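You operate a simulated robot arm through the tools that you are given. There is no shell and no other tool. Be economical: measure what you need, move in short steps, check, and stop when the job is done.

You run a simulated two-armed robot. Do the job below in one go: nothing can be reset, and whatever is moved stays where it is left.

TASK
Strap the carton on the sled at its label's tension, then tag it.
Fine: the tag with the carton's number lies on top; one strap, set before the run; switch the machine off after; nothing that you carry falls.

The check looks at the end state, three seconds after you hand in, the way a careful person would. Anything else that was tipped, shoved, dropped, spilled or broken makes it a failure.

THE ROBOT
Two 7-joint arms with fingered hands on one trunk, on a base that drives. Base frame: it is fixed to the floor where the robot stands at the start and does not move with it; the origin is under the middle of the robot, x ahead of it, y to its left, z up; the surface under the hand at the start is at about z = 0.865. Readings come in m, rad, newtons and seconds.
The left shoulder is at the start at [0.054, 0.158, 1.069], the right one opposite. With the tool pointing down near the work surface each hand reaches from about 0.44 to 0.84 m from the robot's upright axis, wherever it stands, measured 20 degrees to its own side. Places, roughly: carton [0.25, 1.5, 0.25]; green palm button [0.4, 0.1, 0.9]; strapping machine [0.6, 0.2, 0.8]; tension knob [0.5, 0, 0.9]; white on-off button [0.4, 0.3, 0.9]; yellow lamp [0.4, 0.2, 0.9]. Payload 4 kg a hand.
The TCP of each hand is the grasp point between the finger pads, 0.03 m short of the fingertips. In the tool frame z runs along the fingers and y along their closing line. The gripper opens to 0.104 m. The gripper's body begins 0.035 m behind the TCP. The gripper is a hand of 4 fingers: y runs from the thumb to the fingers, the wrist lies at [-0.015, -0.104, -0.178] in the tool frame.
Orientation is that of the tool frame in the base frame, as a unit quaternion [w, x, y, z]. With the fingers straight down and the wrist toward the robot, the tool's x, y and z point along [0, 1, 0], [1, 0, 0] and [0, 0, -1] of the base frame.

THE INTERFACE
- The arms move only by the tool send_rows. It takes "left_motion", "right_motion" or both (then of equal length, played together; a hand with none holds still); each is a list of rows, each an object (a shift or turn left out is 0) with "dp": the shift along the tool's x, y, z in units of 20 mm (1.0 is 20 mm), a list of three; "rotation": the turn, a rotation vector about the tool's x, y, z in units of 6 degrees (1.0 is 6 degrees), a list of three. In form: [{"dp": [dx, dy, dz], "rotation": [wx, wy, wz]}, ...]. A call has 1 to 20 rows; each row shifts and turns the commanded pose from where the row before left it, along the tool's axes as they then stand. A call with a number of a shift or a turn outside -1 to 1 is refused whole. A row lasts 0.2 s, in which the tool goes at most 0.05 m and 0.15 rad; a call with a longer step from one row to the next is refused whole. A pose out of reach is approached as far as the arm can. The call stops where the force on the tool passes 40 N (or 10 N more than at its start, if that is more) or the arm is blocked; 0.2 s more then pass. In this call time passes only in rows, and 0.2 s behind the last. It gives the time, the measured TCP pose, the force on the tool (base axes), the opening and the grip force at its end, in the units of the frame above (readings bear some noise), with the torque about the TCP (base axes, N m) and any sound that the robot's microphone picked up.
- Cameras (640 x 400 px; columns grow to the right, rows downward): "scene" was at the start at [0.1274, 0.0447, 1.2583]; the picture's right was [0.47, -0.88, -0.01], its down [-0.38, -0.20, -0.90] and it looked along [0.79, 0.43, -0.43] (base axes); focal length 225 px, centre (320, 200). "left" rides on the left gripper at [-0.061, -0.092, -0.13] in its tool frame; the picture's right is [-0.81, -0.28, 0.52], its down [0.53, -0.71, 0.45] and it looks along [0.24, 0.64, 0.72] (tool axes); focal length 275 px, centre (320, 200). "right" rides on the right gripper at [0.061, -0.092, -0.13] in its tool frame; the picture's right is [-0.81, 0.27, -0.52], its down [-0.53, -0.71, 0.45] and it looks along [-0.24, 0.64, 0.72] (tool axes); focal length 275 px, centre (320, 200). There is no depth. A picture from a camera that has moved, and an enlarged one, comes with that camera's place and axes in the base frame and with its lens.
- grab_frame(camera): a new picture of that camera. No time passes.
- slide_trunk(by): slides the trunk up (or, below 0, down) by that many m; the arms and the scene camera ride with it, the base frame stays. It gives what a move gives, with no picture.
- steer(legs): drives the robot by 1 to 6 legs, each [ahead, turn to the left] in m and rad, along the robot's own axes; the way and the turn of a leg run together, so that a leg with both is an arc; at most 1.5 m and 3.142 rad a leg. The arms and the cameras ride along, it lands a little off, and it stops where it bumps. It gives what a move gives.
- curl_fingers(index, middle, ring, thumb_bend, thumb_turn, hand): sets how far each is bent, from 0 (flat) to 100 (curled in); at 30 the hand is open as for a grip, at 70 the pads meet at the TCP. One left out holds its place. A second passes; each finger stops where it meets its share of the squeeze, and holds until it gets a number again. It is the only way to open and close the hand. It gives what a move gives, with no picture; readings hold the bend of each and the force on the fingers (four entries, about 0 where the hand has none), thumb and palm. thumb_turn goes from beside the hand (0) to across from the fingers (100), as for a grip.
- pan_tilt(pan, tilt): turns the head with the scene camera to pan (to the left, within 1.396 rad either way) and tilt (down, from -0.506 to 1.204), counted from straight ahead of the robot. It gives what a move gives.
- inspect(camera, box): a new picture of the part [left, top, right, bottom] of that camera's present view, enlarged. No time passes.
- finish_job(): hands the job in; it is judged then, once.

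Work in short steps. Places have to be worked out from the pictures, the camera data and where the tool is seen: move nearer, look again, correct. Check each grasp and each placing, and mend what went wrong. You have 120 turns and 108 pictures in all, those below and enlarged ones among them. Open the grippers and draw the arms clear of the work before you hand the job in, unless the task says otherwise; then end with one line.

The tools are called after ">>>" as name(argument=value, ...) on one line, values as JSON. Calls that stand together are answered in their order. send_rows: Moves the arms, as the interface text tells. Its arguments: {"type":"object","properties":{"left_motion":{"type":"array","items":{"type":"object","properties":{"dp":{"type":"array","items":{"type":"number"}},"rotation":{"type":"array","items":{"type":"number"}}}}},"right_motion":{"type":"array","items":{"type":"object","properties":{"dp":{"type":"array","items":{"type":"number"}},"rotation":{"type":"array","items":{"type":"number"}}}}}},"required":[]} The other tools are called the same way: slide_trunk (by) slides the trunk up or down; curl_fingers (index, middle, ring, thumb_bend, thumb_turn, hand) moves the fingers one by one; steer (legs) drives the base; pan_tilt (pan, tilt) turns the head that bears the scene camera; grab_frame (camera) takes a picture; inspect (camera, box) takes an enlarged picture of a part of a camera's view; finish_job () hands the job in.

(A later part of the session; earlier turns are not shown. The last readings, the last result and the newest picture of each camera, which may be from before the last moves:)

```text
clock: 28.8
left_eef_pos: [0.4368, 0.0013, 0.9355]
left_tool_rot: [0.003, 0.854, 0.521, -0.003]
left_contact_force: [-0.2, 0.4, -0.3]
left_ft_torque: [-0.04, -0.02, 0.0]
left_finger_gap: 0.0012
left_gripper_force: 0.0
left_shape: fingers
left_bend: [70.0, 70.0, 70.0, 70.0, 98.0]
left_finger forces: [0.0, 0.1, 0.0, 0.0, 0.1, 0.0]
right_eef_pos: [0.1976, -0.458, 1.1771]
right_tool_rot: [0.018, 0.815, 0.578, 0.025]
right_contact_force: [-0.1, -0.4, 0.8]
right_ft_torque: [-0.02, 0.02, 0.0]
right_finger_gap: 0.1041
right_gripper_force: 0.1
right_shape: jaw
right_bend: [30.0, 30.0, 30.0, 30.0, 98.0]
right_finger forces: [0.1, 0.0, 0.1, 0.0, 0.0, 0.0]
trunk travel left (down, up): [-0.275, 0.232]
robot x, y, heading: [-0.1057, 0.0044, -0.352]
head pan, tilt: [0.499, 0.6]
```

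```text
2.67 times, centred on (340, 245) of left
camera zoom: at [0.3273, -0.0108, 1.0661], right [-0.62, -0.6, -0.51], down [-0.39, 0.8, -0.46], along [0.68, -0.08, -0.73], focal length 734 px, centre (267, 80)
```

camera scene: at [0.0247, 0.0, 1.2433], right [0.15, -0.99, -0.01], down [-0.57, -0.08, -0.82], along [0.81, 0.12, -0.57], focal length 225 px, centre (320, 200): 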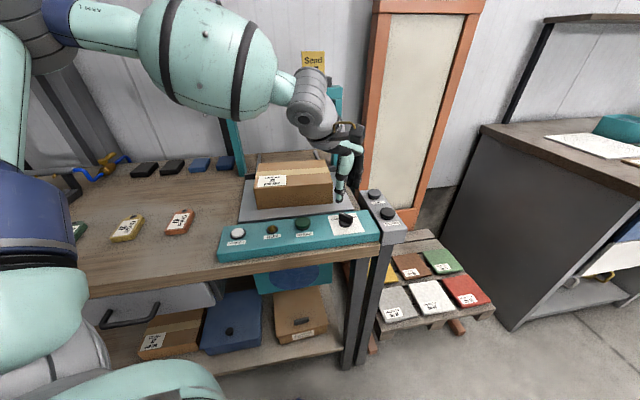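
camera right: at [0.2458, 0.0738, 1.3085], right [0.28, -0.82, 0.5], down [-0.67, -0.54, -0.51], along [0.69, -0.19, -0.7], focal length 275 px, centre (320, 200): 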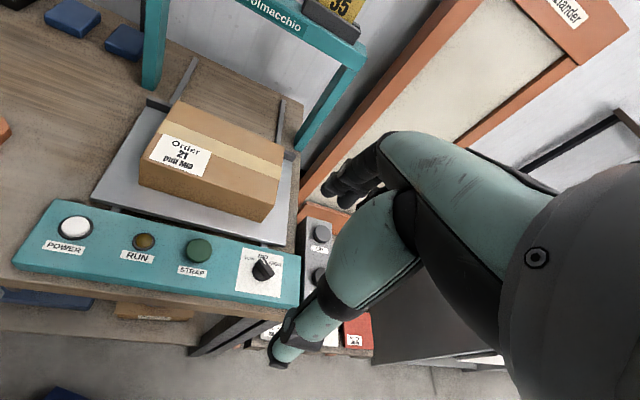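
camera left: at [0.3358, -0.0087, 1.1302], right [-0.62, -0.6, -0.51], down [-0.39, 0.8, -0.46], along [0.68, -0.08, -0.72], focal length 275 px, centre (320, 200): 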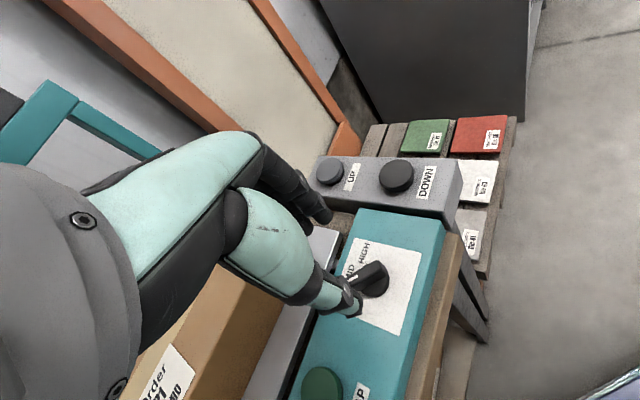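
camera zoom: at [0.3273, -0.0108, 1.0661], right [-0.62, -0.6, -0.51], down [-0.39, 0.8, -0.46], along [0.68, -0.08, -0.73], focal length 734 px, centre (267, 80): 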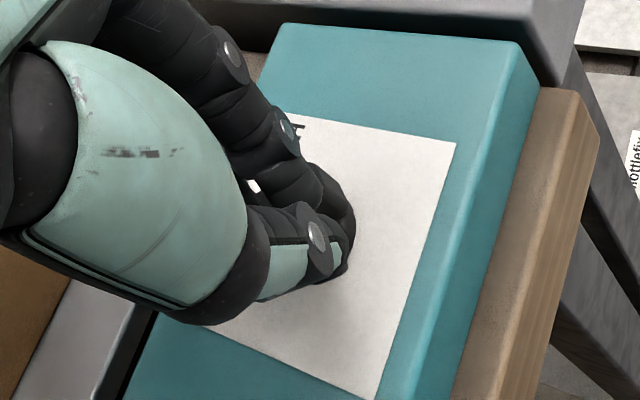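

Closed to 1 mm with no force: the pads met above the ridge. Reopen, go 16 mm lower, and check.

>>> curl_fingers(hand="left", index=52, middle=52, ring=52, thumb_bend=52)

>>> send_rows(left_motion=[{"dp": [0, 0, 0.2]}, {"dp": [0, 0, 0.2]}, {"dp": [0, 0, 0.2]}, {"dp": [0, 0, 0.2]}])

>>> inspect(camera="scene", box=[310, 180, 390, 240])

```text
clock: 29.8
left_eef_pos: [0.4375, 0.0008, 0.9339]
left_tool_rot: [0.003, 0.854, 0.52, -0.002]
left_contact_force: [0.2, 0.2, -0.3]
left_ft_torque: [-0.02, -0.01, 0.0]
left_finger_gap: 0.0462
left_gripper_force: 0.0
left_shape: fingers
left_bend: [52.0, 52.0, 52.0, 52.0, 98.0]
left_finger forces: [0.1, 0.0, 0.0, 0.0, 0.0, 0.0]
right_eef_pos: [0.1987, -0.4578, 1.1772]
right_tool_rot: [0.018, 0.815, 0.578, 0.025]
right_contact_force: [-0.5, -0.6, 0.1]
right_ft_torque: [0.02, 0.0, 0.02]
right_finger_gap: 0.104
right_gripper_force: 0.2
right_shape: jaw
right_bend: [30.0, 30.0, 30.0, 30.0, 98.0]
right_finger forces: [0.1, 0.0, 0.1, 0.0, 0.1, 0.0]
trunk travel left (down, up): [-0.275, 0.232]
robot x, y, heading: [-0.1047, 0.0045, -0.356]
head pan, tilt: [0.499, 0.6]
```

```text
clock: 30.8
left_eef_pos: [0.4373, 0.0009, 0.9184]
left_tool_rot: [0.002, 0.854, 0.52, -0.002]
left_contact_force: [0.8, -0.7, 0.3]
left_ft_torque: [-0.02, -0.04, 0.01]
left_finger_gap: 0.0468
left_gripper_force: 0.7
left_shape: fingers
left_bend: [52.0, 52.0, 52.0, 52.0, 98.0]
left_finger forces: [0.3, 0.1, 0.0, 0.0, 0.0, 0.0]
right_eef_pos: [0.1977, -0.4575, 1.1769]
right_tool_rot: [0.018, 0.815, 0.578, 0.025]
right_contact_force: [-0.1, 0.1, -0.4]
right_ft_torque: [0.01, -0.02, 0.03]
right_finger_gap: 0.1042
right_gripper_force: 0.0
right_shape: jaw
right_bend: [30.0, 30.0, 30.0, 30.0, 98.0]
right_finger forces: [0.0, 0.0, 0.0, 0.1, 0.1, 0.0]
trunk travel left (down, up): [-0.275, 0.232]
robot x, y, heading: [-0.102, -0.0007, -0.351]
head pan, tilt: [0.499, 0.6]
```

```text
6.67 times, centred on (350, 210) of scene
camera zoom: at [0.025, 0.0004, 1.2433], right [0.15, -0.99, -0.01], down [-0.57, -0.08, -0.82], along [0.81, 0.12, -0.57], focal length 1503 px, centre (120, 133)
```

zoom: 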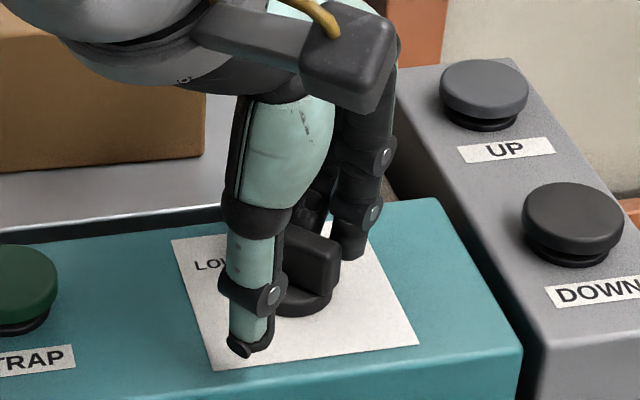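

Now the fingers sit around the ridge at its height. Close.

>>> curl_fingers(hand="left", index=70, middle=70, ring=70, thumb_bend=70)

>>> inspect(camera="scene", box=[310, 180, 390, 240])

```text
clock: 31.8
left_eef_pos: [0.441, 0.0003, 0.9185]
left_tool_rot: [0.003, 0.853, 0.521, -0.003]
left_contact_force: [27.5, -10.5, 4.0]
left_ft_torque: [-0.29, -0.76, -0.19]
left_finger_gap: 0.018
left_gripper_force: 13.7
left_shape: fingers
left_bend: [57.0, 60.0, 60.0, 70.0, 98.0]
left_finger forces: [10.1, 10.5, 7.9, 0.0, 0.0, 0.1]
right_eef_pos: [0.2013, -0.4599, 1.1772]
right_tool_rot: [0.016, 0.815, 0.578, 0.025]
right_contact_force: [-0.4, 0.2, 0.0]
right_ft_torque: [0.02, 0.05, 0.02]
right_finger_gap: 0.104
right_gripper_force: 0.1
right_shape: jaw
right_bend: [30.0, 30.0, 30.0, 30.0, 98.0]
right_finger forces: [0.1, 0.0, 0.0, 0.0, 0.0, 0.0]
trunk travel left (down, up): [-0.275, 0.232]
robot x, y, heading: [-0.1085, 0.0051, -0.353]
head pan, tilt: [0.499, 0.6]
```

```text
6.67 times, centred on (350, 210) of scene
camera zoom: at [0.0291, -0.0014, 1.2428], right [0.15, -0.99, -0.01], down [-0.57, -0.08, -0.82], along [0.81, 0.12, -0.58], focal length 1503 px, centre (120, 133)
```

zoom: 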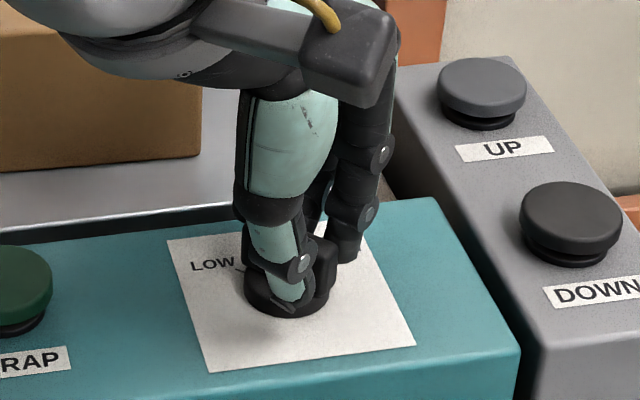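

The fingers press on the ridge but the thumb doesn't: the ridge lies ~7 mm to the finger side. Shift the hand that way.

>>> send_rows(left_motion=[{"dp": [0, 0.2, 0]}, {"dp": [0, 0.15, 0]}, {"dp": [0, 0, 0]}])

>>> curl_fingers(hand="left", index=68, middle=68, ring=68, thumb_bend=70)

```text
clock: 32.6
left_eef_pos: [0.4455, -0.0026, 0.9177]
left_tool_rot: [0.002, 0.854, 0.52, -0.004]
left_contact_force: [16.8, -6.3, 0.0]
left_ft_torque: [-0.19, -0.46, -0.16]
left_finger_gap: 0.0143
left_gripper_force: 10.3
left_shape: fingers
left_bend: [60.0, 62.0, 62.0, 70.0, 98.0]
left_finger forces: [6.7, 7.0, 6.7, 0.1, 0.1, 0.0]
right_eef_pos: [0.2002, -0.4585, 1.176]
right_tool_rot: [0.016, 0.815, 0.579, 0.024]
right_contact_force: [-0.1, 0.9, 0.1]
right_ft_torque: [0.0, -0.01, 0.01]
right_finger_gap: 0.1042
right_gripper_force: 0.1
right_shape: jaw
right_bend: [30.0, 30.0, 30.0, 30.0, 98.0]
right_finger forces: [0.0, 0.1, 0.0, 0.1, 0.0, 0.0]
trunk travel left (down, up): [-0.275, 0.232]
robot x, y, heading: [-0.1042, 0.0025, -0.348]
head pan, tilt: [0.499, 0.6]
```

```text
clock: 33.6
left_eef_pos: [0.4443, -0.0034, 0.9189]
left_tool_rot: [0.003, 0.854, 0.521, -0.003]
left_contact_force: [15.1, -4.5, -1.9]
left_ft_torque: [-0.13, -0.36, -0.08]
left_finger_gap: 0.0143
left_gripper_force: 8.3
left_shape: fingers
left_bend: [60.0, 61.0, 62.0, 70.0, 98.0]
left_finger forces: [5.6, 6.1, 5.7, 0.1, 0.1, 0.0]
right_eef_pos: [0.2002, -0.4582, 1.1768]
right_tool_rot: [0.016, 0.815, 0.578, 0.024]
right_contact_force: [-0.9, 1.2, -0.4]
right_ft_torque: [0.0, 0.04, -0.02]
right_finger_gap: 0.104
right_gripper_force: 0.1
right_shape: jaw
right_bend: [30.0, 30.0, 30.0, 30.0, 98.0]
right_finger forces: [0.0, 0.1, 0.0, 0.1, 0.1, 0.0]
trunk travel left (down, up): [-0.275, 0.232]
robot x, y, heading: [-0.1029, 0.0019, -0.356]
head pan, tilt: [0.499, 0.6]
```

Still only fingers. Shift another 6 mm.

>>> send_rows(left_motion=[{"dp": [0, 0.15, 0]}, {"dp": [0, 0.15, 0]}, {"dp": [0, 0, 0]}])

>>> inspect(camera="left", box=[220, 170, 460, 320])

```text
clock: 34.4
left_eef_pos: [0.4486, -0.005, 0.916]
left_tool_rot: [0.001, 0.854, 0.521, -0.004]
left_contact_force: [8.0, -0.8, -6.2]
left_ft_torque: [-0.01, -0.14, -0.04]
left_finger_gap: 0.0103
left_gripper_force: 4.4
left_shape: fingers
left_bend: [63.0, 64.0, 64.0, 70.0, 98.0]
left_finger forces: [2.8, 2.9, 3.2, 0.1, 0.2, 0.0]
right_eef_pos: [0.1996, -0.4563, 1.1765]
right_tool_rot: [0.017, 0.816, 0.578, 0.024]
right_contact_force: [-0.5, -0.3, -0.5]
right_ft_torque: [0.03, 0.01, 0.05]
right_finger_gap: 0.1038
right_gripper_force: 0.0
right_shape: jaw
right_bend: [30.0, 30.0, 30.0, 30.0, 98.0]
right_finger forces: [0.1, 0.0, 0.1, 0.0, 0.0, 0.1]
trunk travel left (down, up): [-0.275, 0.232]
robot x, y, heading: [-0.1047, 0.0032, -0.352]
head pan, tilt: [0.499, 0.6]
```

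```text
2.67 times, centred on (340, 245) of left
camera zoom: at [0.3399, -0.0172, 1.0498], right [-0.62, -0.6, -0.51], down [-0.39, 0.8, -0.46], along [0.68, -0.08, -0.73], focal length 734 px, centre (267, 80)
```

zoom: 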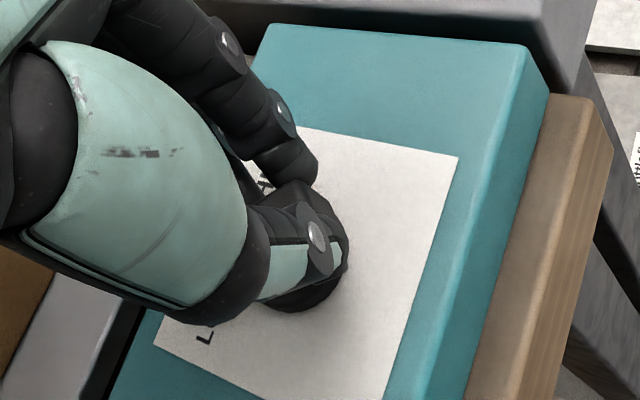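

The thumb likely passes over the ridge; I need to be lower. Open, descend 10 mm more, watching for contact.

>>> curl_fingers(hand="left", index=54, middle=54, ring=54, thumb_bend=52)

>>> send_rows(left_motion=[{"dp": [0, 0, 0.2]}, {"dp": [0, 0, 0.15]}, {"dp": [0, 0, 0.15]}, {"dp": [0, 0, 0]}])

>>> inspect(camera="left", box=[220, 170, 460, 320])

>>> inspect(camera="scene", box=[310, 180, 390, 240])

```text
clock: 35.4
left_eef_pos: [0.4484, -0.0042, 0.9185]
left_tool_rot: [0.002, 0.854, 0.521, -0.003]
left_contact_force: [0.4, -0.7, 0.9]
left_ft_torque: [0.02, 0.0, 0.01]
left_finger_gap: 0.0438
left_gripper_force: 0.1
left_shape: fingers
left_bend: [54.0, 54.0, 54.0, 52.0, 98.0]
left_finger forces: [0.0, 0.0, 0.1, 0.1, 0.1, 0.0]
right_eef_pos: [0.1977, -0.4574, 1.1767]
right_tool_rot: [0.017, 0.815, 0.578, 0.026]
right_contact_force: [1.3, -0.5, -0.3]
right_ft_torque: [-0.01, 0.0, 0.0]
right_finger_gap: 0.1039
right_gripper_force: 0.0
right_shape: jaw
right_bend: [30.0, 30.0, 30.0, 30.0, 98.0]
right_finger forces: [0.0, 0.0, 0.0, 0.0, 0.1, 0.0]
trunk travel left (down, up): [-0.275, 0.232]
robot x, y, heading: [-0.104, 0.0043, -0.355]
head pan, tilt: [0.499, 0.6]
```

```text
clock: 36.4
left_eef_pos: [0.4467, -0.005, 0.9094]
left_tool_rot: [0.002, 0.854, 0.521, -0.003]
left_contact_force: [-0.1, 0.0, -0.5]
left_ft_torque: [0.0, 0.0, 0.02]
left_finger_gap: 0.0436
left_gripper_force: 0.1
left_shape: fingers
left_bend: [54.0, 54.0, 54.0, 52.0, 98.0]
left_finger forces: [0.0, 0.1, 0.1, 0.0, 0.0, 0.0]
right_eef_pos: [0.1974, -0.4569, 1.1771]
right_tool_rot: [0.018, 0.816, 0.578, 0.025]
right_contact_force: [0.4, -0.1, -0.7]
right_ft_torque: [0.0, 0.0, 0.02]
right_finger_gap: 0.1041
right_gripper_force: 0.0
right_shape: jaw
right_bend: [30.0, 30.0, 30.0, 30.0, 98.0]
right_finger forces: [0.1, 0.1, 0.0, 0.0, 0.0, 0.0]
trunk travel left (down, up): [-0.275, 0.232]
robot x, y, heading: [-0.1053, 0.0034, -0.354]
head pan, tilt: [0.499, 0.6]
```

```text
2.67 times, centred on (340, 245) of left
camera zoom: at [0.3389, -0.0176, 1.0407], right [-0.62, -0.6, -0.51], down [-0.39, 0.8, -0.46], along [0.68, -0.08, -0.73], focal length 734 px, centre (267, 80)
```

zoom: 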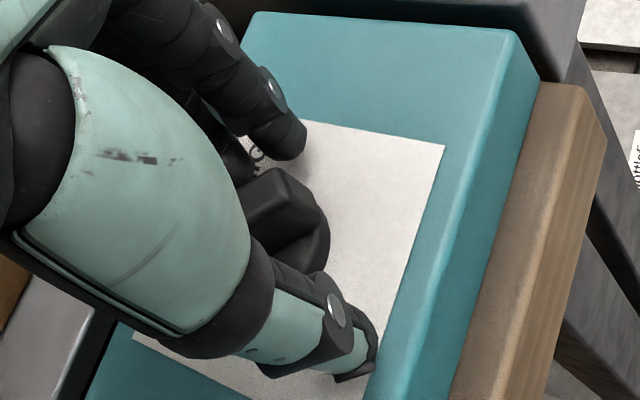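

```text
6.67 times, centred on (350, 210) of scene
camera zoom: at [0.0249, 0.0005, 1.2433], right [0.15, -0.99, -0.01], down [-0.57, -0.08, -0.82], along [0.81, 0.12, -0.57], focal length 1503 px, centre (120, 133)
```

zoom: 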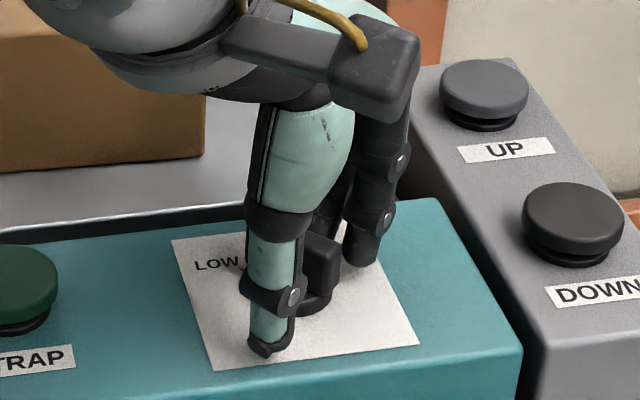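

Ridge is between thumb and fingers, no contact. Close again.

>>> curl_fingers(hand="left", index=70, middle=70, ring=70, thumb_bend=70)

>>> inspect(camera="scene", box=[310, 180, 390, 240])

```text
clock: 37.4
left_eef_pos: [0.4505, -0.0056, 0.9097]
left_tool_rot: [0.004, 0.854, 0.52, -0.003]
left_contact_force: [16.0, -7.1, 11.3]
left_ft_torque: [-0.17, -0.72, -0.13]
left_finger_gap: 0.0092
left_gripper_force: 13.4
left_shape: fingers
left_bend: [65.0, 62.0, 66.0, 69.0, 98.0]
left_finger forces: [4.3, 18.8, 3.8, 0.0, 0.8, 0.0]
right_eef_pos: [0.1982, -0.4587, 1.1768]
right_tool_rot: [0.016, 0.815, 0.578, 0.024]
right_contact_force: [-0.6, -0.4, 0.1]
right_ft_torque: [0.03, 0.0, 0.03]
right_finger_gap: 0.104
right_gripper_force: 0.1
right_shape: jaw
right_bend: [30.0, 30.0, 30.0, 30.0, 98.0]
right_finger forces: [0.1, 0.0, 0.0, 0.0, 0.0, 0.0]
trunk travel left (down, up): [-0.275, 0.232]
robot x, y, heading: [-0.105, 0.0039, -0.348]
head pan, tilt: [0.499, 0.6]
```

```text
6.67 times, centred on (350, 210) of scene
camera zoom: at [0.0263, -0.0005, 1.2432], right [0.15, -0.99, -0.01], down [-0.57, -0.08, -0.82], along [0.81, 0.12, -0.58], focal length 1503 px, centre (120, 133)
```

zoom: 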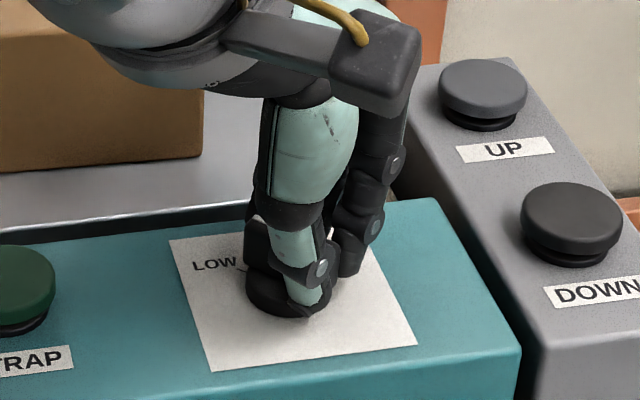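

Ridge is now held between thumb and fingers. Turn clockwise ~22° first and check.

>>> send_rows(left_motion=[{"rotation": [0, 0, 0.75]}, {"rotation": [0, 0, 0.75]}, {"rotation": [0, 0, 0.75]}, {"rotation": [0, 0, 0.75]}, {"rotation": [0, 0, 0.75]}])

>>> inspect(camera="scene", box=[310, 180, 390, 240])

>>> inspect(camera="left", box=[220, 170, 460, 320])

```text
clock: 38.6
left_eef_pos: [0.4485, -0.0057, 0.9097]
left_tool_rot: [0.002, 0.939, 0.343, -0.003]
left_contact_force: [9.1, -4.0, 9.4]
left_ft_torque: [-0.15, -0.4, -0.08]
left_finger_gap: 0.0088
left_gripper_force: 11.0
left_shape: fingers
left_bend: [66.0, 63.0, 67.0, 68.0, 98.0]
left_finger forces: [2.3, 14.7, 1.8, 0.0, 3.0, 0.0]
right_eef_pos: [0.1974, -0.4571, 1.177]
right_tool_rot: [0.016, 0.815, 0.578, 0.025]
right_contact_force: [-0.4, -0.1, 0.0]
right_ft_torque: [-0.02, -0.02, -0.03]
right_finger_gap: 0.1042
right_gripper_force: 0.2
right_shape: jaw
right_bend: [30.0, 30.0, 30.0, 30.0, 98.0]
right_finger forces: [0.1, 0.0, 0.0, 0.1, 0.0, 0.0]
trunk travel left (down, up): [-0.275, 0.232]
robot x, y, heading: [-0.1061, 0.0024, -0.349]
head pan, tilt: [0.499, 0.6]
```

```text
6.67 times, centred on (350, 210) of scene
camera zoom: at [0.0252, 0.0, 1.2432], right [0.15, -0.99, -0.01], down [-0.57, -0.08, -0.82], along [0.81, 0.12, -0.57], focal length 1503 px, centre (120, 133)
```

zoom: 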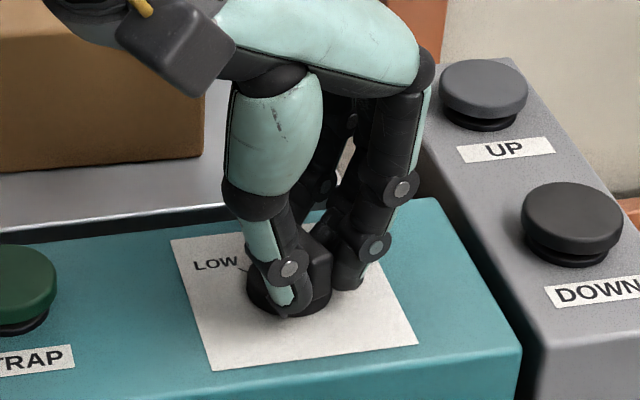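

```text
2.67 times, centred on (340, 245) of left
camera zoom: at [0.3435, 0.0255, 1.0409], right [-0.8, -0.32, -0.51], down [-0.05, 0.89, -0.46], along [0.6, -0.34, -0.72], focal length 734 px, centre (267, 80)
```

zoom: 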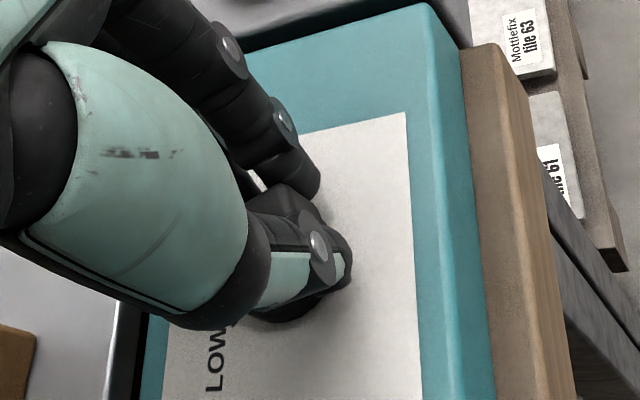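

The ridge is turning with the hand (tool now at 40°). Continue to ~18°.

>>> send_rows(left_motion=[{"rotation": [0, 0, 0.75]}, {"rotation": [0, 0, 0.75]}, {"rotation": [0, 0, 0.75]}, {"rotation": [0, 0, 0.75]}, {"rotation": [0, 0, 0.75]}, {"rotation": [0, 0, 0]}])

>>> inspect(camera="scene", box=[310, 180, 390, 240])

```text
clock: 40.0
left_eef_pos: [0.4477, -0.0041, 0.9088]
left_tool_rot: [0.004, 0.988, 0.153, -0.002]
left_contact_force: [4.4, -0.3, 6.8]
left_ft_torque: [-0.08, -0.17, -0.05]
left_finger_gap: 0.0087
left_gripper_force: 8.6
left_shape: fingers
left_bend: [68.0, 65.0, 69.0, 67.0, 97.0]
left_finger forces: [1.0, 10.9, 0.5, 0.1, 4.7, 0.1]
right_eef_pos: [0.1975, -0.4577, 1.1779]
right_tool_rot: [0.018, 0.815, 0.578, 0.025]
right_contact_force: [-0.5, -0.2, 0.5]
right_ft_torque: [0.02, 0.02, -0.01]
right_finger_gap: 0.1041
right_gripper_force: 0.1
right_shape: jaw
right_bend: [30.0, 30.0, 30.0, 30.0, 98.0]
right_finger forces: [0.1, 0.0, 0.1, 0.1, 0.0, 0.0]
trunk travel left (down, up): [-0.275, 0.232]
robot x, y, heading: [-0.1094, 0.0002, -0.346]
head pan, tilt: [0.499, 0.6]
```

```text
6.67 times, centred on (350, 210) of scene
camera zoom: at [0.0246, 0.0003, 1.2433], right [0.15, -0.99, -0.01], down [-0.57, -0.08, -0.82], along [0.81, 0.12, -0.57], focal length 1503 px, centre (120, 133)
```

zoom: 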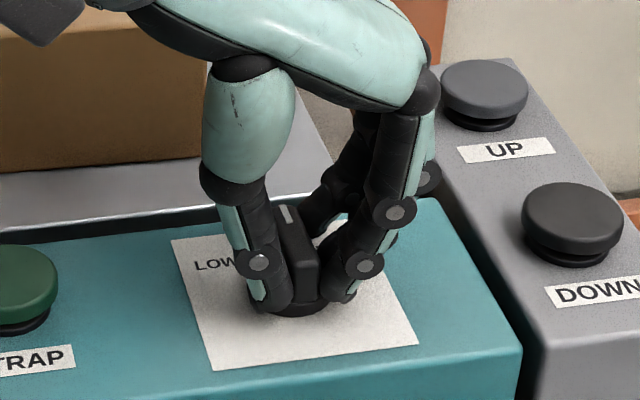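

Excellent: the white mark now points forward. Release and rise to verify.

>>> curl_fingers(hand="left", index=52, middle=52, ring=52, thumb_bend=52)

>>> send_rows(left_motion=[{"dp": [0, 0, -0.6]}, {"dp": [0, 0, -0.8]}, {"dp": [0, 0, -1]}, {"dp": [0, 0, -1]}, {"dp": [0, 0, -1]}, {"dp": [0, 0, -1]}, {"dp": [0.5, 0, -0.5]}, {"dp": [0, 0, 0]}])

>>> grab_frame(camera="left")

>>> inspect(camera="scene", box=[290, 170, 390, 245])

```text
clock: 41.0
left_eef_pos: [0.4489, -0.0035, 0.9089]
left_tool_rot: [0.002, 0.988, 0.155, -0.002]
left_contact_force: [-0.2, 0.7, -0.5]
left_ft_torque: [0.03, -0.01, 0.0]
left_finger_gap: 0.0463
left_gripper_force: 0.0
left_shape: fingers
left_bend: [52.0, 52.0, 52.0, 52.0, 97.0]
left_finger forces: [0.1, 0.1, 0.0, 0.1, 0.1, 0.0]
right_eef_pos: [0.1996, -0.4569, 1.177]
right_tool_rot: [0.018, 0.815, 0.578, 0.026]
right_contact_force: [0.6, -0.6, -0.9]
right_ft_torque: [0.0, -0.03, -0.01]
right_finger_gap: 0.1039
right_gripper_force: 0.2
right_shape: jaw
right_bend: [30.0, 30.0, 30.0, 30.0, 98.0]
right_finger forces: [0.1, 0.1, 0.1, 0.0, 0.0, 0.0]
trunk travel left (down, up): [-0.275, 0.232]
robot x, y, heading: [-0.1076, 0.0071, -0.354]
head pan, tilt: [0.499, 0.6]
```

```text
clock: 42.8
left_eef_pos: [0.4595, -0.0008, 1.0275]
left_tool_rot: [0.004, 0.988, 0.154, -0.002]
left_contact_force: [-0.3, -0.4, 0.5]
left_ft_torque: [-0.02, 0.02, 0.02]
left_finger_gap: 0.0461
left_gripper_force: 0.0
left_shape: fingers
left_bend: [52.0, 52.0, 52.0, 52.0, 97.0]
left_finger forces: [0.0, 0.1, 0.1, 0.0, 0.0, 0.0]
right_eef_pos: [0.197, -0.4573, 1.1777]
right_tool_rot: [0.017, 0.815, 0.579, 0.025]
right_contact_force: [-0.7, 0.6, -0.3]
right_ft_torque: [0.0, 0.0, -0.01]
right_finger_gap: 0.104
right_gripper_force: 0.1
right_shape: jaw
right_bend: [30.0, 30.0, 30.0, 30.0, 98.0]
right_finger forces: [0.0, 0.0, 0.0, 0.0, 0.0, 0.0]
trunk travel left (down, up): [-0.275, 0.232]
robot x, y, heading: [-0.1051, 0.0023, -0.358]
head pan, tilt: [0.499, 0.6]
```

```text
65 pictures are left
camera left: at [0.3735, 0.0681, 1.1584], right [-0.86, 0.01, -0.52], down [0.29, 0.84, -0.46], along [0.43, -0.55, -0.72], focal length 275 px, centre (320, 200)
```

left: 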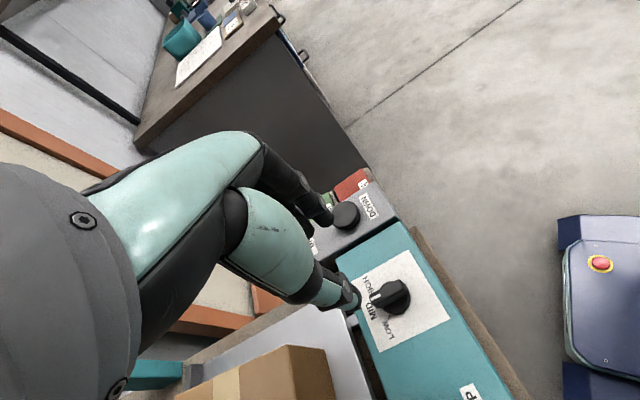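

```text
5.33 times, centred on (340, 208) of scene
camera zoom: at [0.0248, 0.0004, 1.2433], right [0.15, -0.99, -0.01], down [-0.57, -0.08, -0.82], along [0.81, 0.12, -0.57], focal length 1202 px, centre (213, 160)
```

zoom: 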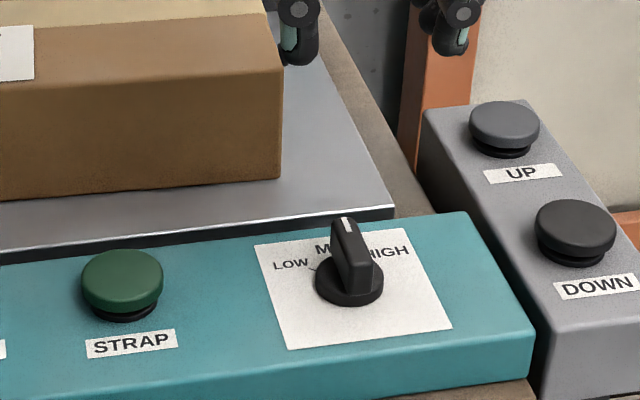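

Knob clearly at MID. Raise the left hand and turn the robot back to heading 0 to reach power and strap.

>>> send_rows(left_motion=[{"dp": [0, -0.5, -1]}, {"dp": [0, -0.5, -1]}, {"dp": [0, -0.5, -1]}, {"dp": [0, -0.5, -1]}, {"dp": [0, 0, -1]}])

>>> steer(legs=[[0, 0.35]])

>>> curl_fingers(hand="left", index=70, middle=70, ring=70, thumb_bend=70)

>>> pan_tilt(pan=0.3, tilt=0.6)

>>> grab_frame(camera="scene")

>>> grab_frame(camera="left")

```text
clock: 44.0
left_eef_pos: [0.4461, 0.0386, 1.1276]
left_tool_rot: [0.004, 0.988, 0.153, -0.002]
left_contact_force: [-0.1, 0.1, 0.3]
left_ft_torque: [0.0, 0.0, -0.02]
left_finger_gap: 0.0462
left_gripper_force: 0.2
left_shape: fingers
left_bend: [52.0, 52.0, 52.0, 52.0, 97.0]
left_finger forces: [0.0, 0.0, 0.1, 0.1, 0.0, 0.0]
right_eef_pos: [0.1975, -0.4577, 1.1765]
right_tool_rot: [0.018, 0.815, 0.579, 0.026]
right_contact_force: [0.4, -0.3, -0.1]
right_ft_torque: [-0.01, 0.01, 0.0]
right_finger_gap: 0.1042
right_gripper_force: 0.1
right_shape: jaw
right_bend: [30.0, 30.0, 30.0, 30.0, 98.0]
right_finger forces: [0.0, 0.0, 0.0, 0.0, 0.1, 0.1]
trunk travel left (down, up): [-0.275, 0.232]
robot x, y, heading: [-0.1103, 0.0012, -0.347]
head pan, tilt: [0.499, 0.6]
```

```text
clock: 45.6
left_eef_pos: [0.4009, 0.2258, 1.1281]
left_tool_rot: [0.004, 0.947, 0.323, -0.001]
left_contact_force: [0.7, 0.1, 0.2]
left_ft_torque: [-0.02, -0.02, 0.0]
left_finger_gap: 0.0464
left_gripper_force: 0.1
left_shape: fingers
left_bend: [52.0, 52.0, 52.0, 52.0, 97.0]
left_finger forces: [0.0, 0.0, 0.0, 0.0, 0.0, 0.0]
right_eef_pos: [0.3378, -0.3267, 1.1766]
right_tool_rot: [0.013, 0.702, 0.711, 0.028]
right_contact_force: [0.0, 0.2, -0.4]
right_ft_torque: [0.01, 0.0, -0.02]
right_finger_gap: 0.1042
right_gripper_force: 0.1
right_shape: jaw
right_bend: [30.0, 30.0, 30.0, 30.0, 98.0]
right_finger forces: [0.0, 0.0, 0.0, 0.0, 0.1, 0.0]
trunk travel left (down, up): [-0.275, 0.232]
robot x, y, heading: [-0.1082, -0.0003, -0.003]
head pan, tilt: [0.499, 0.6]
```

```text
clock: 46.6
left_eef_pos: [0.3887, 0.2255, 1.1326]
left_tool_rot: [0.006, 0.947, 0.322, 0.004]
left_contact_force: [-0.5, 0.0, 0.0]
left_ft_torque: [-0.01, 0.0, 0.0]
left_finger_gap: 0.0013
left_gripper_force: 0.0
left_shape: fingers
left_bend: [70.0, 70.0, 70.0, 70.0, 97.0]
left_finger forces: [0.0, 0.0, 0.1, 0.0, 0.0, 0.1]
right_eef_pos: [0.3234, -0.3273, 1.1812]
right_tool_rot: [0.017, 0.702, 0.711, 0.03]
right_contact_force: [0.9, 0.5, -0.6]
right_ft_torque: [0.0, 0.0, 0.0]
right_finger_gap: 0.1041
right_gripper_force: 0.2
right_shape: jaw
right_bend: [30.0, 30.0, 30.0, 30.0, 97.0]
right_finger forces: [0.0, 0.1, 0.0, 0.0, 0.0, 0.0]
trunk travel left (down, up): [-0.275, 0.232]
robot x, y, heading: [-0.1082, 0.0014, 0.0]
head pan, tilt: [0.499, 0.6]
```

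```text
clock: 47.3
left_eef_pos: [0.3876, 0.226, 1.1318]
left_tool_rot: [0.006, 0.947, 0.323, 0.005]
left_contact_force: [1.4, -0.5, 0.2]
left_ft_torque: [0.01, -0.02, 0.01]
left_finger_gap: 0.0014
left_gripper_force: 0.2
left_shape: fingers
left_bend: [70.0, 70.0, 70.0, 70.0, 97.0]
left_finger forces: [0.1, 0.0, 0.0, 0.0, 0.0, 0.0]
right_eef_pos: [0.323, -0.3278, 1.1827]
right_tool_rot: [0.018, 0.702, 0.712, 0.032]
right_contact_force: [0.8, 0.0, 0.0]
right_ft_torque: [0.01, -0.03, -0.01]
right_finger_gap: 0.1036
right_gripper_force: 0.1
right_shape: jaw
right_bend: [30.0, 30.0, 30.0, 30.0, 97.0]
right_finger forces: [0.0, 0.0, 0.1, 0.0, 0.0, 0.0]
trunk travel left (down, up): [-0.275, 0.232]
robot x, y, heading: [-0.1055, 0.002, -0.005]
head pan, tilt: [0.3, 0.6]
```

```text
63 pictures are left
camera scene: at [0.0249, 0.0274, 1.2432], right [0.29, -0.96, 0.0], down [-0.55, -0.17, -0.82], along [0.78, 0.24, -0.58], focal length 225 px, centre (320, 200)
```

scene: 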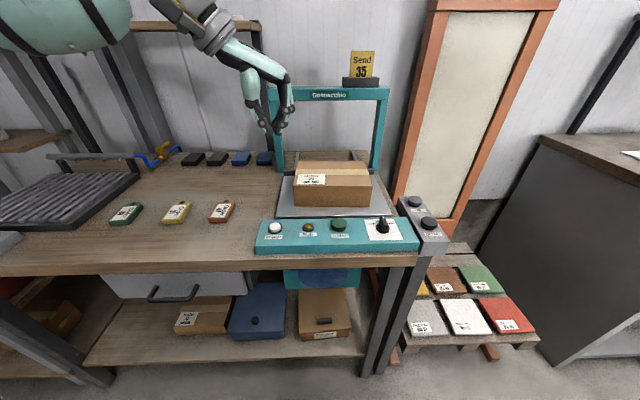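

```text
62 pictures are left
camera left: at [0.2809, 0.2606, 1.2621], right [-0.8, -0.28, -0.53], down [-0.01, 0.89, -0.46], along [0.6, -0.37, -0.71], focal length 275 px, centre (320, 200)
```

left: 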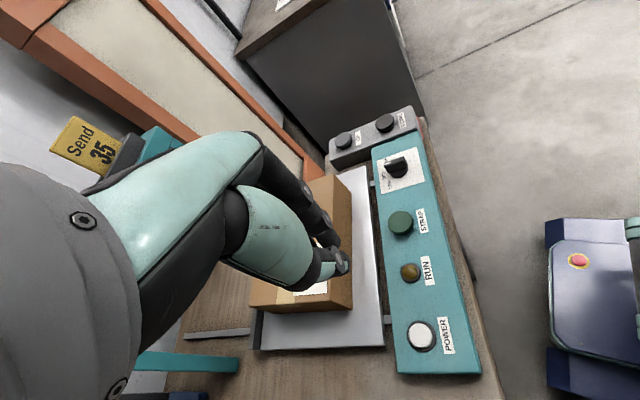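

Closed left hand is near the power button. Hover above it at z≈1.0 and look.

>>> send_rows(left_motion=[{"dp": [0, -0.37, 0.9]}, {"dp": [0, -0.37, 0.9]}, {"dp": [0, -0.36, 0.9]}, {"dp": [0, 0, 0.9]}, {"dp": [0, 0, 0.9]}, {"dp": [0, 0, 0.9]}, {"dp": [0, 0, 0.9]}, {"dp": [0, 0, 0]}])

>>> grab_frame(camera="left")

>>> inspect(camera="scene", box=[230, 170, 390, 270])

```text
clock: 49.1
left_eef_pos: [0.3768, 0.2424, 1.0059]
left_tool_rot: [0.006, 0.946, 0.324, 0.005]
left_contact_force: [0.7, 0.0, -0.6]
left_ft_torque: [0.0, 0.01, 0.02]
left_finger_gap: 0.0013
left_gripper_force: 0.1
left_shape: fingers
left_bend: [70.0, 70.0, 70.0, 70.0, 97.0]
left_finger forces: [0.0, 0.1, 0.1, 0.0, 0.1, 0.0]
right_eef_pos: [0.3232, -0.3261, 1.1826]
right_tool_rot: [0.018, 0.702, 0.711, 0.032]
right_contact_force: [0.9, -0.6, -0.3]
right_ft_torque: [0.01, 0.02, 0.01]
right_finger_gap: 0.104
right_gripper_force: 0.1
right_shape: jaw
right_bend: [30.0, 30.0, 30.0, 30.0, 97.0]
right_finger forces: [0.0, 0.0, 0.0, 0.1, 0.1, 0.0]
trunk travel left (down, up): [-0.275, 0.232]
robot x, y, heading: [-0.1043, 0.0013, -0.002]
head pan, tilt: [0.3, 0.6]
```

```text
61 pictures are left
camera left: at [0.2703, 0.2775, 1.135], right [-0.8, -0.28, -0.53], down [-0.01, 0.89, -0.46], along [0.6, -0.37, -0.71], focal length 275 px, centre (320, 200)
```

left: 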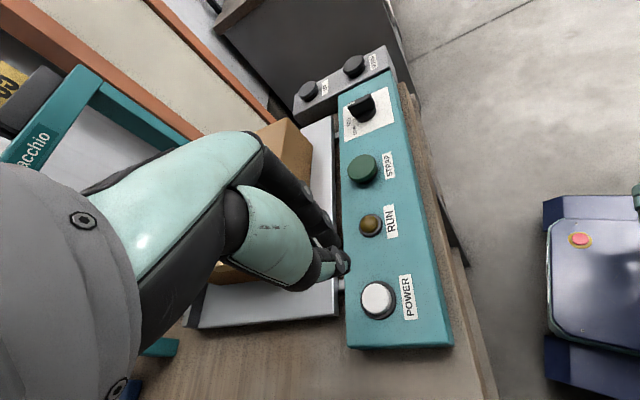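

```text
4.00 times, centred on (310, 220) of scene
camera zoom: at [0.0247, 0.0273, 1.2432], right [0.29, -0.96, 0.0], down [-0.55, -0.16, -0.82], along [0.78, 0.24, -0.58], focal length 902 px, centre (360, 120)
```

zoom: 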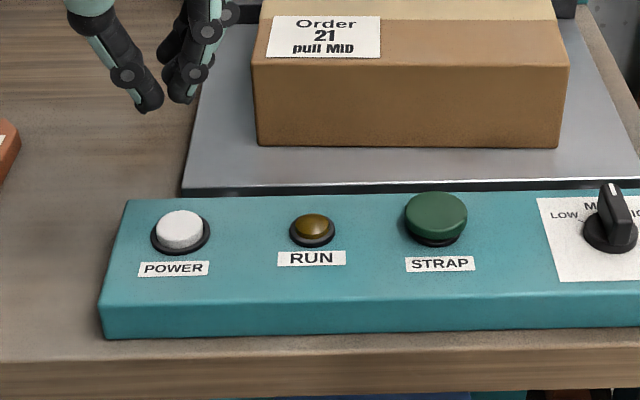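

Power is ~9 mm to the thumb side. Shift and descend to just above it.

>>> send_rows(left_motion=[{"dp": [-0.05, -0.45, 0.8]}, {"dp": [0, 0, 0.8]}, {"dp": [0, 0, 0.8]}, {"dp": [0, 0, 0.5]}, {"dp": [0, 0, 0]}])

>>> inspect(camera="scene", box=[230, 180, 350, 260])

>>> inspect(camera="left", box=[250, 200, 450, 350])

```text
clock: 50.3
left_eef_pos: [0.3699, 0.2484, 0.949]
left_tool_rot: [0.006, 0.947, 0.322, 0.004]
left_contact_force: [0.5, -0.2, 0.3]
left_ft_torque: [0.01, -0.02, 0.01]
left_finger_gap: 0.0012
left_gripper_force: 0.0
left_shape: fingers
left_bend: [70.0, 70.0, 70.0, 70.0, 97.0]
left_finger forces: [0.1, 0.1, 0.0, 0.0, 0.0, 0.1]
right_eef_pos: [0.3226, -0.326, 1.1822]
right_tool_rot: [0.018, 0.702, 0.712, 0.032]
right_contact_force: [-1.0, -0.1, 0.0]
right_ft_torque: [0.01, -0.03, -0.01]
right_finger_gap: 0.1039
right_gripper_force: 0.1
right_shape: jaw
right_bend: [30.0, 30.0, 30.0, 30.0, 97.0]
right_finger forces: [0.1, 0.0, 0.1, 0.0, 0.0, 0.2]
trunk travel left (down, up): [-0.275, 0.232]
robot x, y, heading: [-0.1098, 0.0042, -0.001]
head pan, tilt: [0.3, 0.6]
```

```text
5.00 times, centred on (290, 220) of scene
camera zoom: at [0.0248, 0.0272, 1.2432], right [0.29, -0.96, 0.0], down [-0.55, -0.16, -0.82], along [0.78, 0.24, -0.58], focal length 1127 px, centre (470, 100)
```

zoom: 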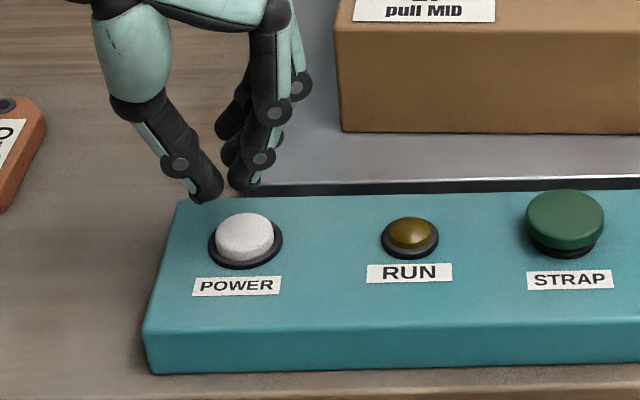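

```text
2.67 times, centred on (350, 275) of left
camera zoom: at [0.2638, 0.283, 1.078], right [-0.8, -0.28, -0.53], down [-0.01, 0.89, -0.46], along [0.6, -0.37, -0.71], focal length 734 px, centre (240, 0)
```

zoom: 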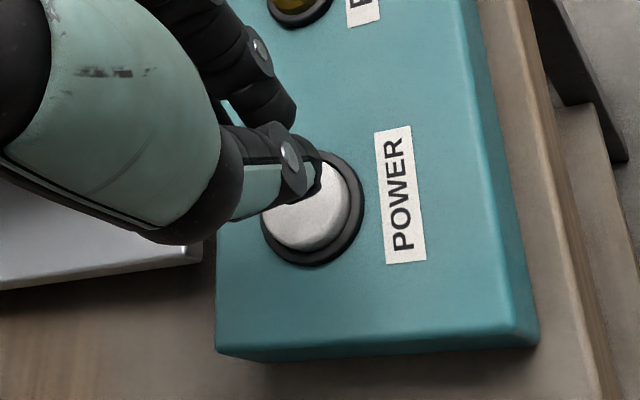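

Scene view puts the tips slightly too far left of the button. Nudge 5 mm right and descend in small steps until contact.

>>> send_rows(left_motion=[{"dp": [-0.07, 0.26, 0.3]}, {"dp": [0, 0, 0.3]}, {"dp": [0, 0, 0.2]}, {"dp": [0, 0, 0]}])

>>> inspect(camera="scene", box=[230, 180, 350, 260])

```text
clock: 51.3
left_eef_pos: [0.3715, 0.2429, 0.9322]
left_tool_rot: [0.006, 0.947, 0.322, 0.005]
left_contact_force: [-0.5, 0.0, 0.2]
left_ft_torque: [-0.01, -0.02, -0.03]
left_finger_gap: 0.0015
left_gripper_force: 0.0
left_shape: fingers
left_bend: [70.0, 70.0, 70.0, 70.0, 97.0]
left_finger forces: [0.1, 0.0, 0.0, 0.1, 0.0, 0.1]
right_eef_pos: [0.3233, -0.3272, 1.182]
right_tool_rot: [0.018, 0.702, 0.711, 0.032]
right_contact_force: [0.1, 0.6, -0.4]
right_ft_torque: [-0.01, -0.04, -0.01]
right_finger_gap: 0.1041
right_gripper_force: 0.0
right_shape: jaw
right_bend: [30.0, 30.0, 30.0, 30.0, 97.0]
right_finger forces: [0.0, 0.0, 0.1, 0.0, 0.0, 0.1]
trunk travel left (down, up): [-0.275, 0.232]
robot x, y, heading: [-0.1059, -0.001, -0.003]
head pan, tilt: [0.3, 0.6]
```

```text
5.00 times, centred on (290, 220) of scene
camera zoom: at [0.0249, 0.0273, 1.2432], right [0.29, -0.96, 0.0], down [-0.55, -0.16, -0.82], along [0.78, 0.24, -0.58], focal length 1127 px, centre (470, 100)
```

zoom: 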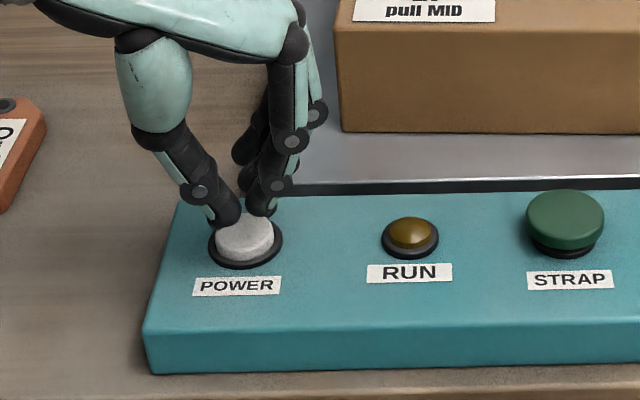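

Tips are right over the white cap. Press down in 2.4 mm steps.

>>> send_rows(left_motion=[{"dp": [0, 0, 0.12]}, {"dp": [0, 0, 0.12]}, {"dp": [0, 0, 0.12]}, {"dp": [0, 0, 0.12]}, {"dp": [0, 0, 0.12]}])

>>> inspect(camera="scene", box=[230, 180, 350, 260])

```text
clock: 52.5
left_eef_pos: [0.3729, 0.2427, 0.9212]
left_tool_rot: [0.006, 0.947, 0.323, 0.006]
left_contact_force: [-0.3, 0.6, -0.4]
left_ft_torque: [0.03, 0.02, -0.03]
left_finger_gap: 0.0013
left_gripper_force: 0.0
left_shape: fingers
left_bend: [70.0, 70.0, 70.0, 70.0, 97.0]
left_finger forces: [0.0, 0.1, 0.0, 0.1, 0.1, 0.1]
right_eef_pos: [0.3238, -0.3269, 1.1829]
right_tool_rot: [0.017, 0.702, 0.712, 0.031]
right_contact_force: [0.5, 0.1, 0.7]
right_ft_torque: [-0.01, -0.01, 0.05]
right_finger_gap: 0.1039
right_gripper_force: 0.1
right_shape: jaw
right_bend: [30.0, 30.0, 30.0, 30.0, 97.0]
right_finger forces: [0.0, 0.1, 0.0, 0.1, 0.0, 0.0]
trunk travel left (down, up): [-0.275, 0.232]
robot x, y, heading: [-0.1053, 0.004, -0.005]
head pan, tilt: [0.3, 0.6]
```

```text
5.00 times, centred on (290, 220) of scene
camera zoom: at [0.0249, 0.0273, 1.2432], right [0.29, -0.96, 0.0], down [-0.55, -0.16, -0.82], along [0.78, 0.24, -0.58], focal length 1127 px, centre (470, 100)
```

zoom: 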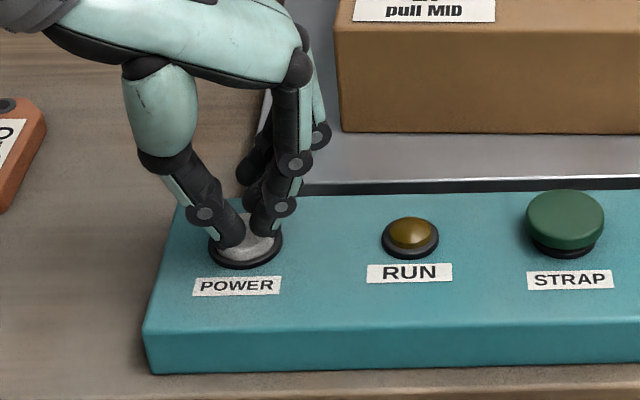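

Nearly touching. Continue pressing.

>>> send_rows(left_motion=[{"dp": [0, 0, 0.12]}, {"dp": [0, 0, 0.12]}, {"dp": [0, 0, 0.12]}, {"dp": [0, 0, 0.12]}])

>>> inspect(camera="scene", box=[230, 180, 350, 260])

```text
clock: 53.5
left_eef_pos: [0.3727, 0.2422, 0.9112]
left_tool_rot: [0.006, 0.947, 0.322, 0.006]
left_contact_force: [0.5, 0.7, -0.1]
left_ft_torque: [0.01, -0.04, 0.01]
left_finger_gap: 0.0015
left_gripper_force: 0.1
left_shape: fingers
left_bend: [70.0, 70.0, 70.0, 70.0, 97.0]
left_finger forces: [0.1, 0.0, 0.0, 0.0, 0.1, 0.0]
right_eef_pos: [0.3236, -0.3263, 1.1819]
right_tool_rot: [0.017, 0.701, 0.712, 0.032]
right_contact_force: [0.0, -0.1, -0.3]
right_ft_torque: [0.02, 0.02, -0.01]
right_finger_gap: 0.1038
right_gripper_force: 0.1
right_shape: jaw
right_bend: [30.0, 30.0, 30.0, 30.0, 97.0]
right_finger forces: [0.0, 0.1, 0.1, 0.0, 0.1, 0.1]
trunk travel left (down, up): [-0.275, 0.232]
robot x, y, heading: [-0.1058, 0.0008, -0.007]
head pan, tilt: [0.3, 0.6]
```

```text
5.00 times, centred on (290, 220) of scene
camera zoom: at [0.0249, 0.0274, 1.2432], right [0.29, -0.96, 0.0], down [-0.55, -0.16, -0.82], along [0.78, 0.24, -0.58], focal length 1127 px, centre (470, 100)
```

zoom: 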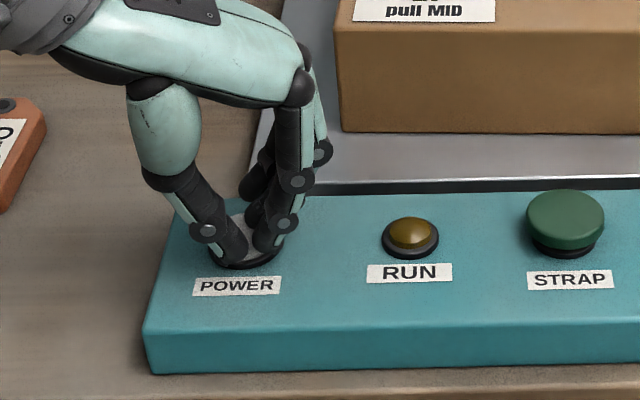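

No force yet: the panel is lower than I assumed, which shifts the button estimate to about (0.376, 0.247). Adjust a few mm and continue down.

>>> send_rows(left_motion=[{"dp": [0.25, -0.1, 0]}, {"dp": [0, 0, 0.12]}, {"dp": [0, 0, 0.12]}, {"dp": [0, 0, 0.12]}, {"dp": [0, 0, 0.12]}])

```text
clock: 54.7
left_eef_pos: [0.3762, 0.2464, 0.902]
left_tool_rot: [0.007, 0.946, 0.323, 0.008]
left_contact_force: [1.9, -1.9, 13.5]
left_ft_torque: [-0.18, -0.12, -0.02]
left_finger_gap: 0.0005
left_gripper_force: 7.2
left_shape: fingers
left_bend: [70.0, 70.0, 70.0, 70.0, 97.0]
left_finger forces: [12.3, 1.7, 0.0, 0.1, 0.0, 0.0]
right_eef_pos: [0.3221, -0.3279, 1.1834]
right_tool_rot: [0.017, 0.703, 0.711, 0.032]
right_contact_force: [-0.1, 0.4, 0.4]
right_ft_torque: [-0.05, 0.02, -0.02]
right_finger_gap: 0.104
right_gripper_force: 0.1
right_shape: jaw
right_bend: [30.0, 30.0, 30.0, 30.0, 97.0]
right_finger forces: [0.1, 0.0, 0.0, 0.0, 0.1, 0.0]
trunk travel left (down, up): [-0.275, 0.232]
robot x, y, heading: [-0.1091, 0.0004, -0.002]
head pan, tilt: [0.3, 0.6]
heard: click
```

A click at 13 N: power pressed. Lift off and look.

>>> send_rows(left_motion=[{"dp": [0, 0, -0.5]}, {"dp": [0, 0, -1]}, {"dp": [0, 0, -1]}, {"dp": [0, 0, -1]}, {"dp": [0, 0, -1]}, {"dp": [0, 0, 0]}])

>>> inspect(camera="scene", box=[230, 130, 430, 260])

```text
clock: 56.1
left_eef_pos: [0.3753, 0.2474, 0.9908]
left_tool_rot: [0.005, 0.947, 0.322, 0.004]
left_contact_force: [-0.1, -0.1, -0.1]
left_ft_torque: [0.0, 0.01, -0.02]
left_finger_gap: 0.0011
left_gripper_force: 0.0
left_shape: fingers
left_bend: [70.0, 70.0, 70.0, 70.0, 97.0]
left_finger forces: [0.1, 0.1, 0.0, 0.1, 0.0, 0.0]
right_eef_pos: [0.3223, -0.3269, 1.1823]
right_tool_rot: [0.017, 0.702, 0.711, 0.031]
right_contact_force: [0.5, 0.0, 0.5]
right_ft_torque: [-0.01, 0.01, 0.02]
right_finger_gap: 0.1039
right_gripper_force: 0.1
right_shape: jaw
right_bend: [30.0, 30.0, 30.0, 30.0, 97.0]
right_finger forces: [0.0, 0.0, 0.0, 0.0, 0.1, 0.0]
trunk travel left (down, up): [-0.275, 0.232]
robot x, y, heading: [-0.1014, -0.004, -0.005]
head pan, tilt: [0.3, 0.6]
```

```text
3.08 times, centred on (330, 195) of scene
camera zoom: at [0.0251, 0.0276, 1.2431], right [0.29, -0.96, 0.0], down [-0.55, -0.17, -0.82], along [0.78, 0.24, -0.58], focal length 694 px, centre (289, 215)
```

zoom: 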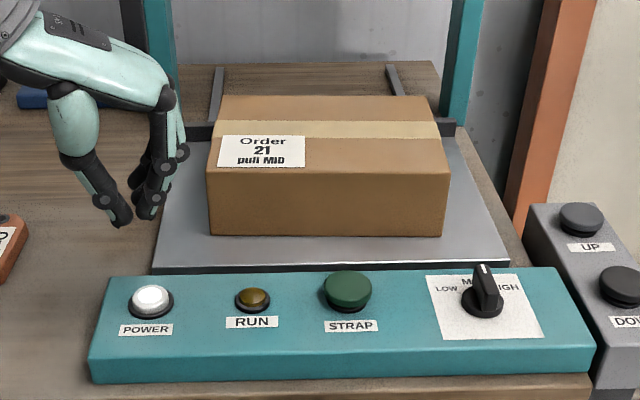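

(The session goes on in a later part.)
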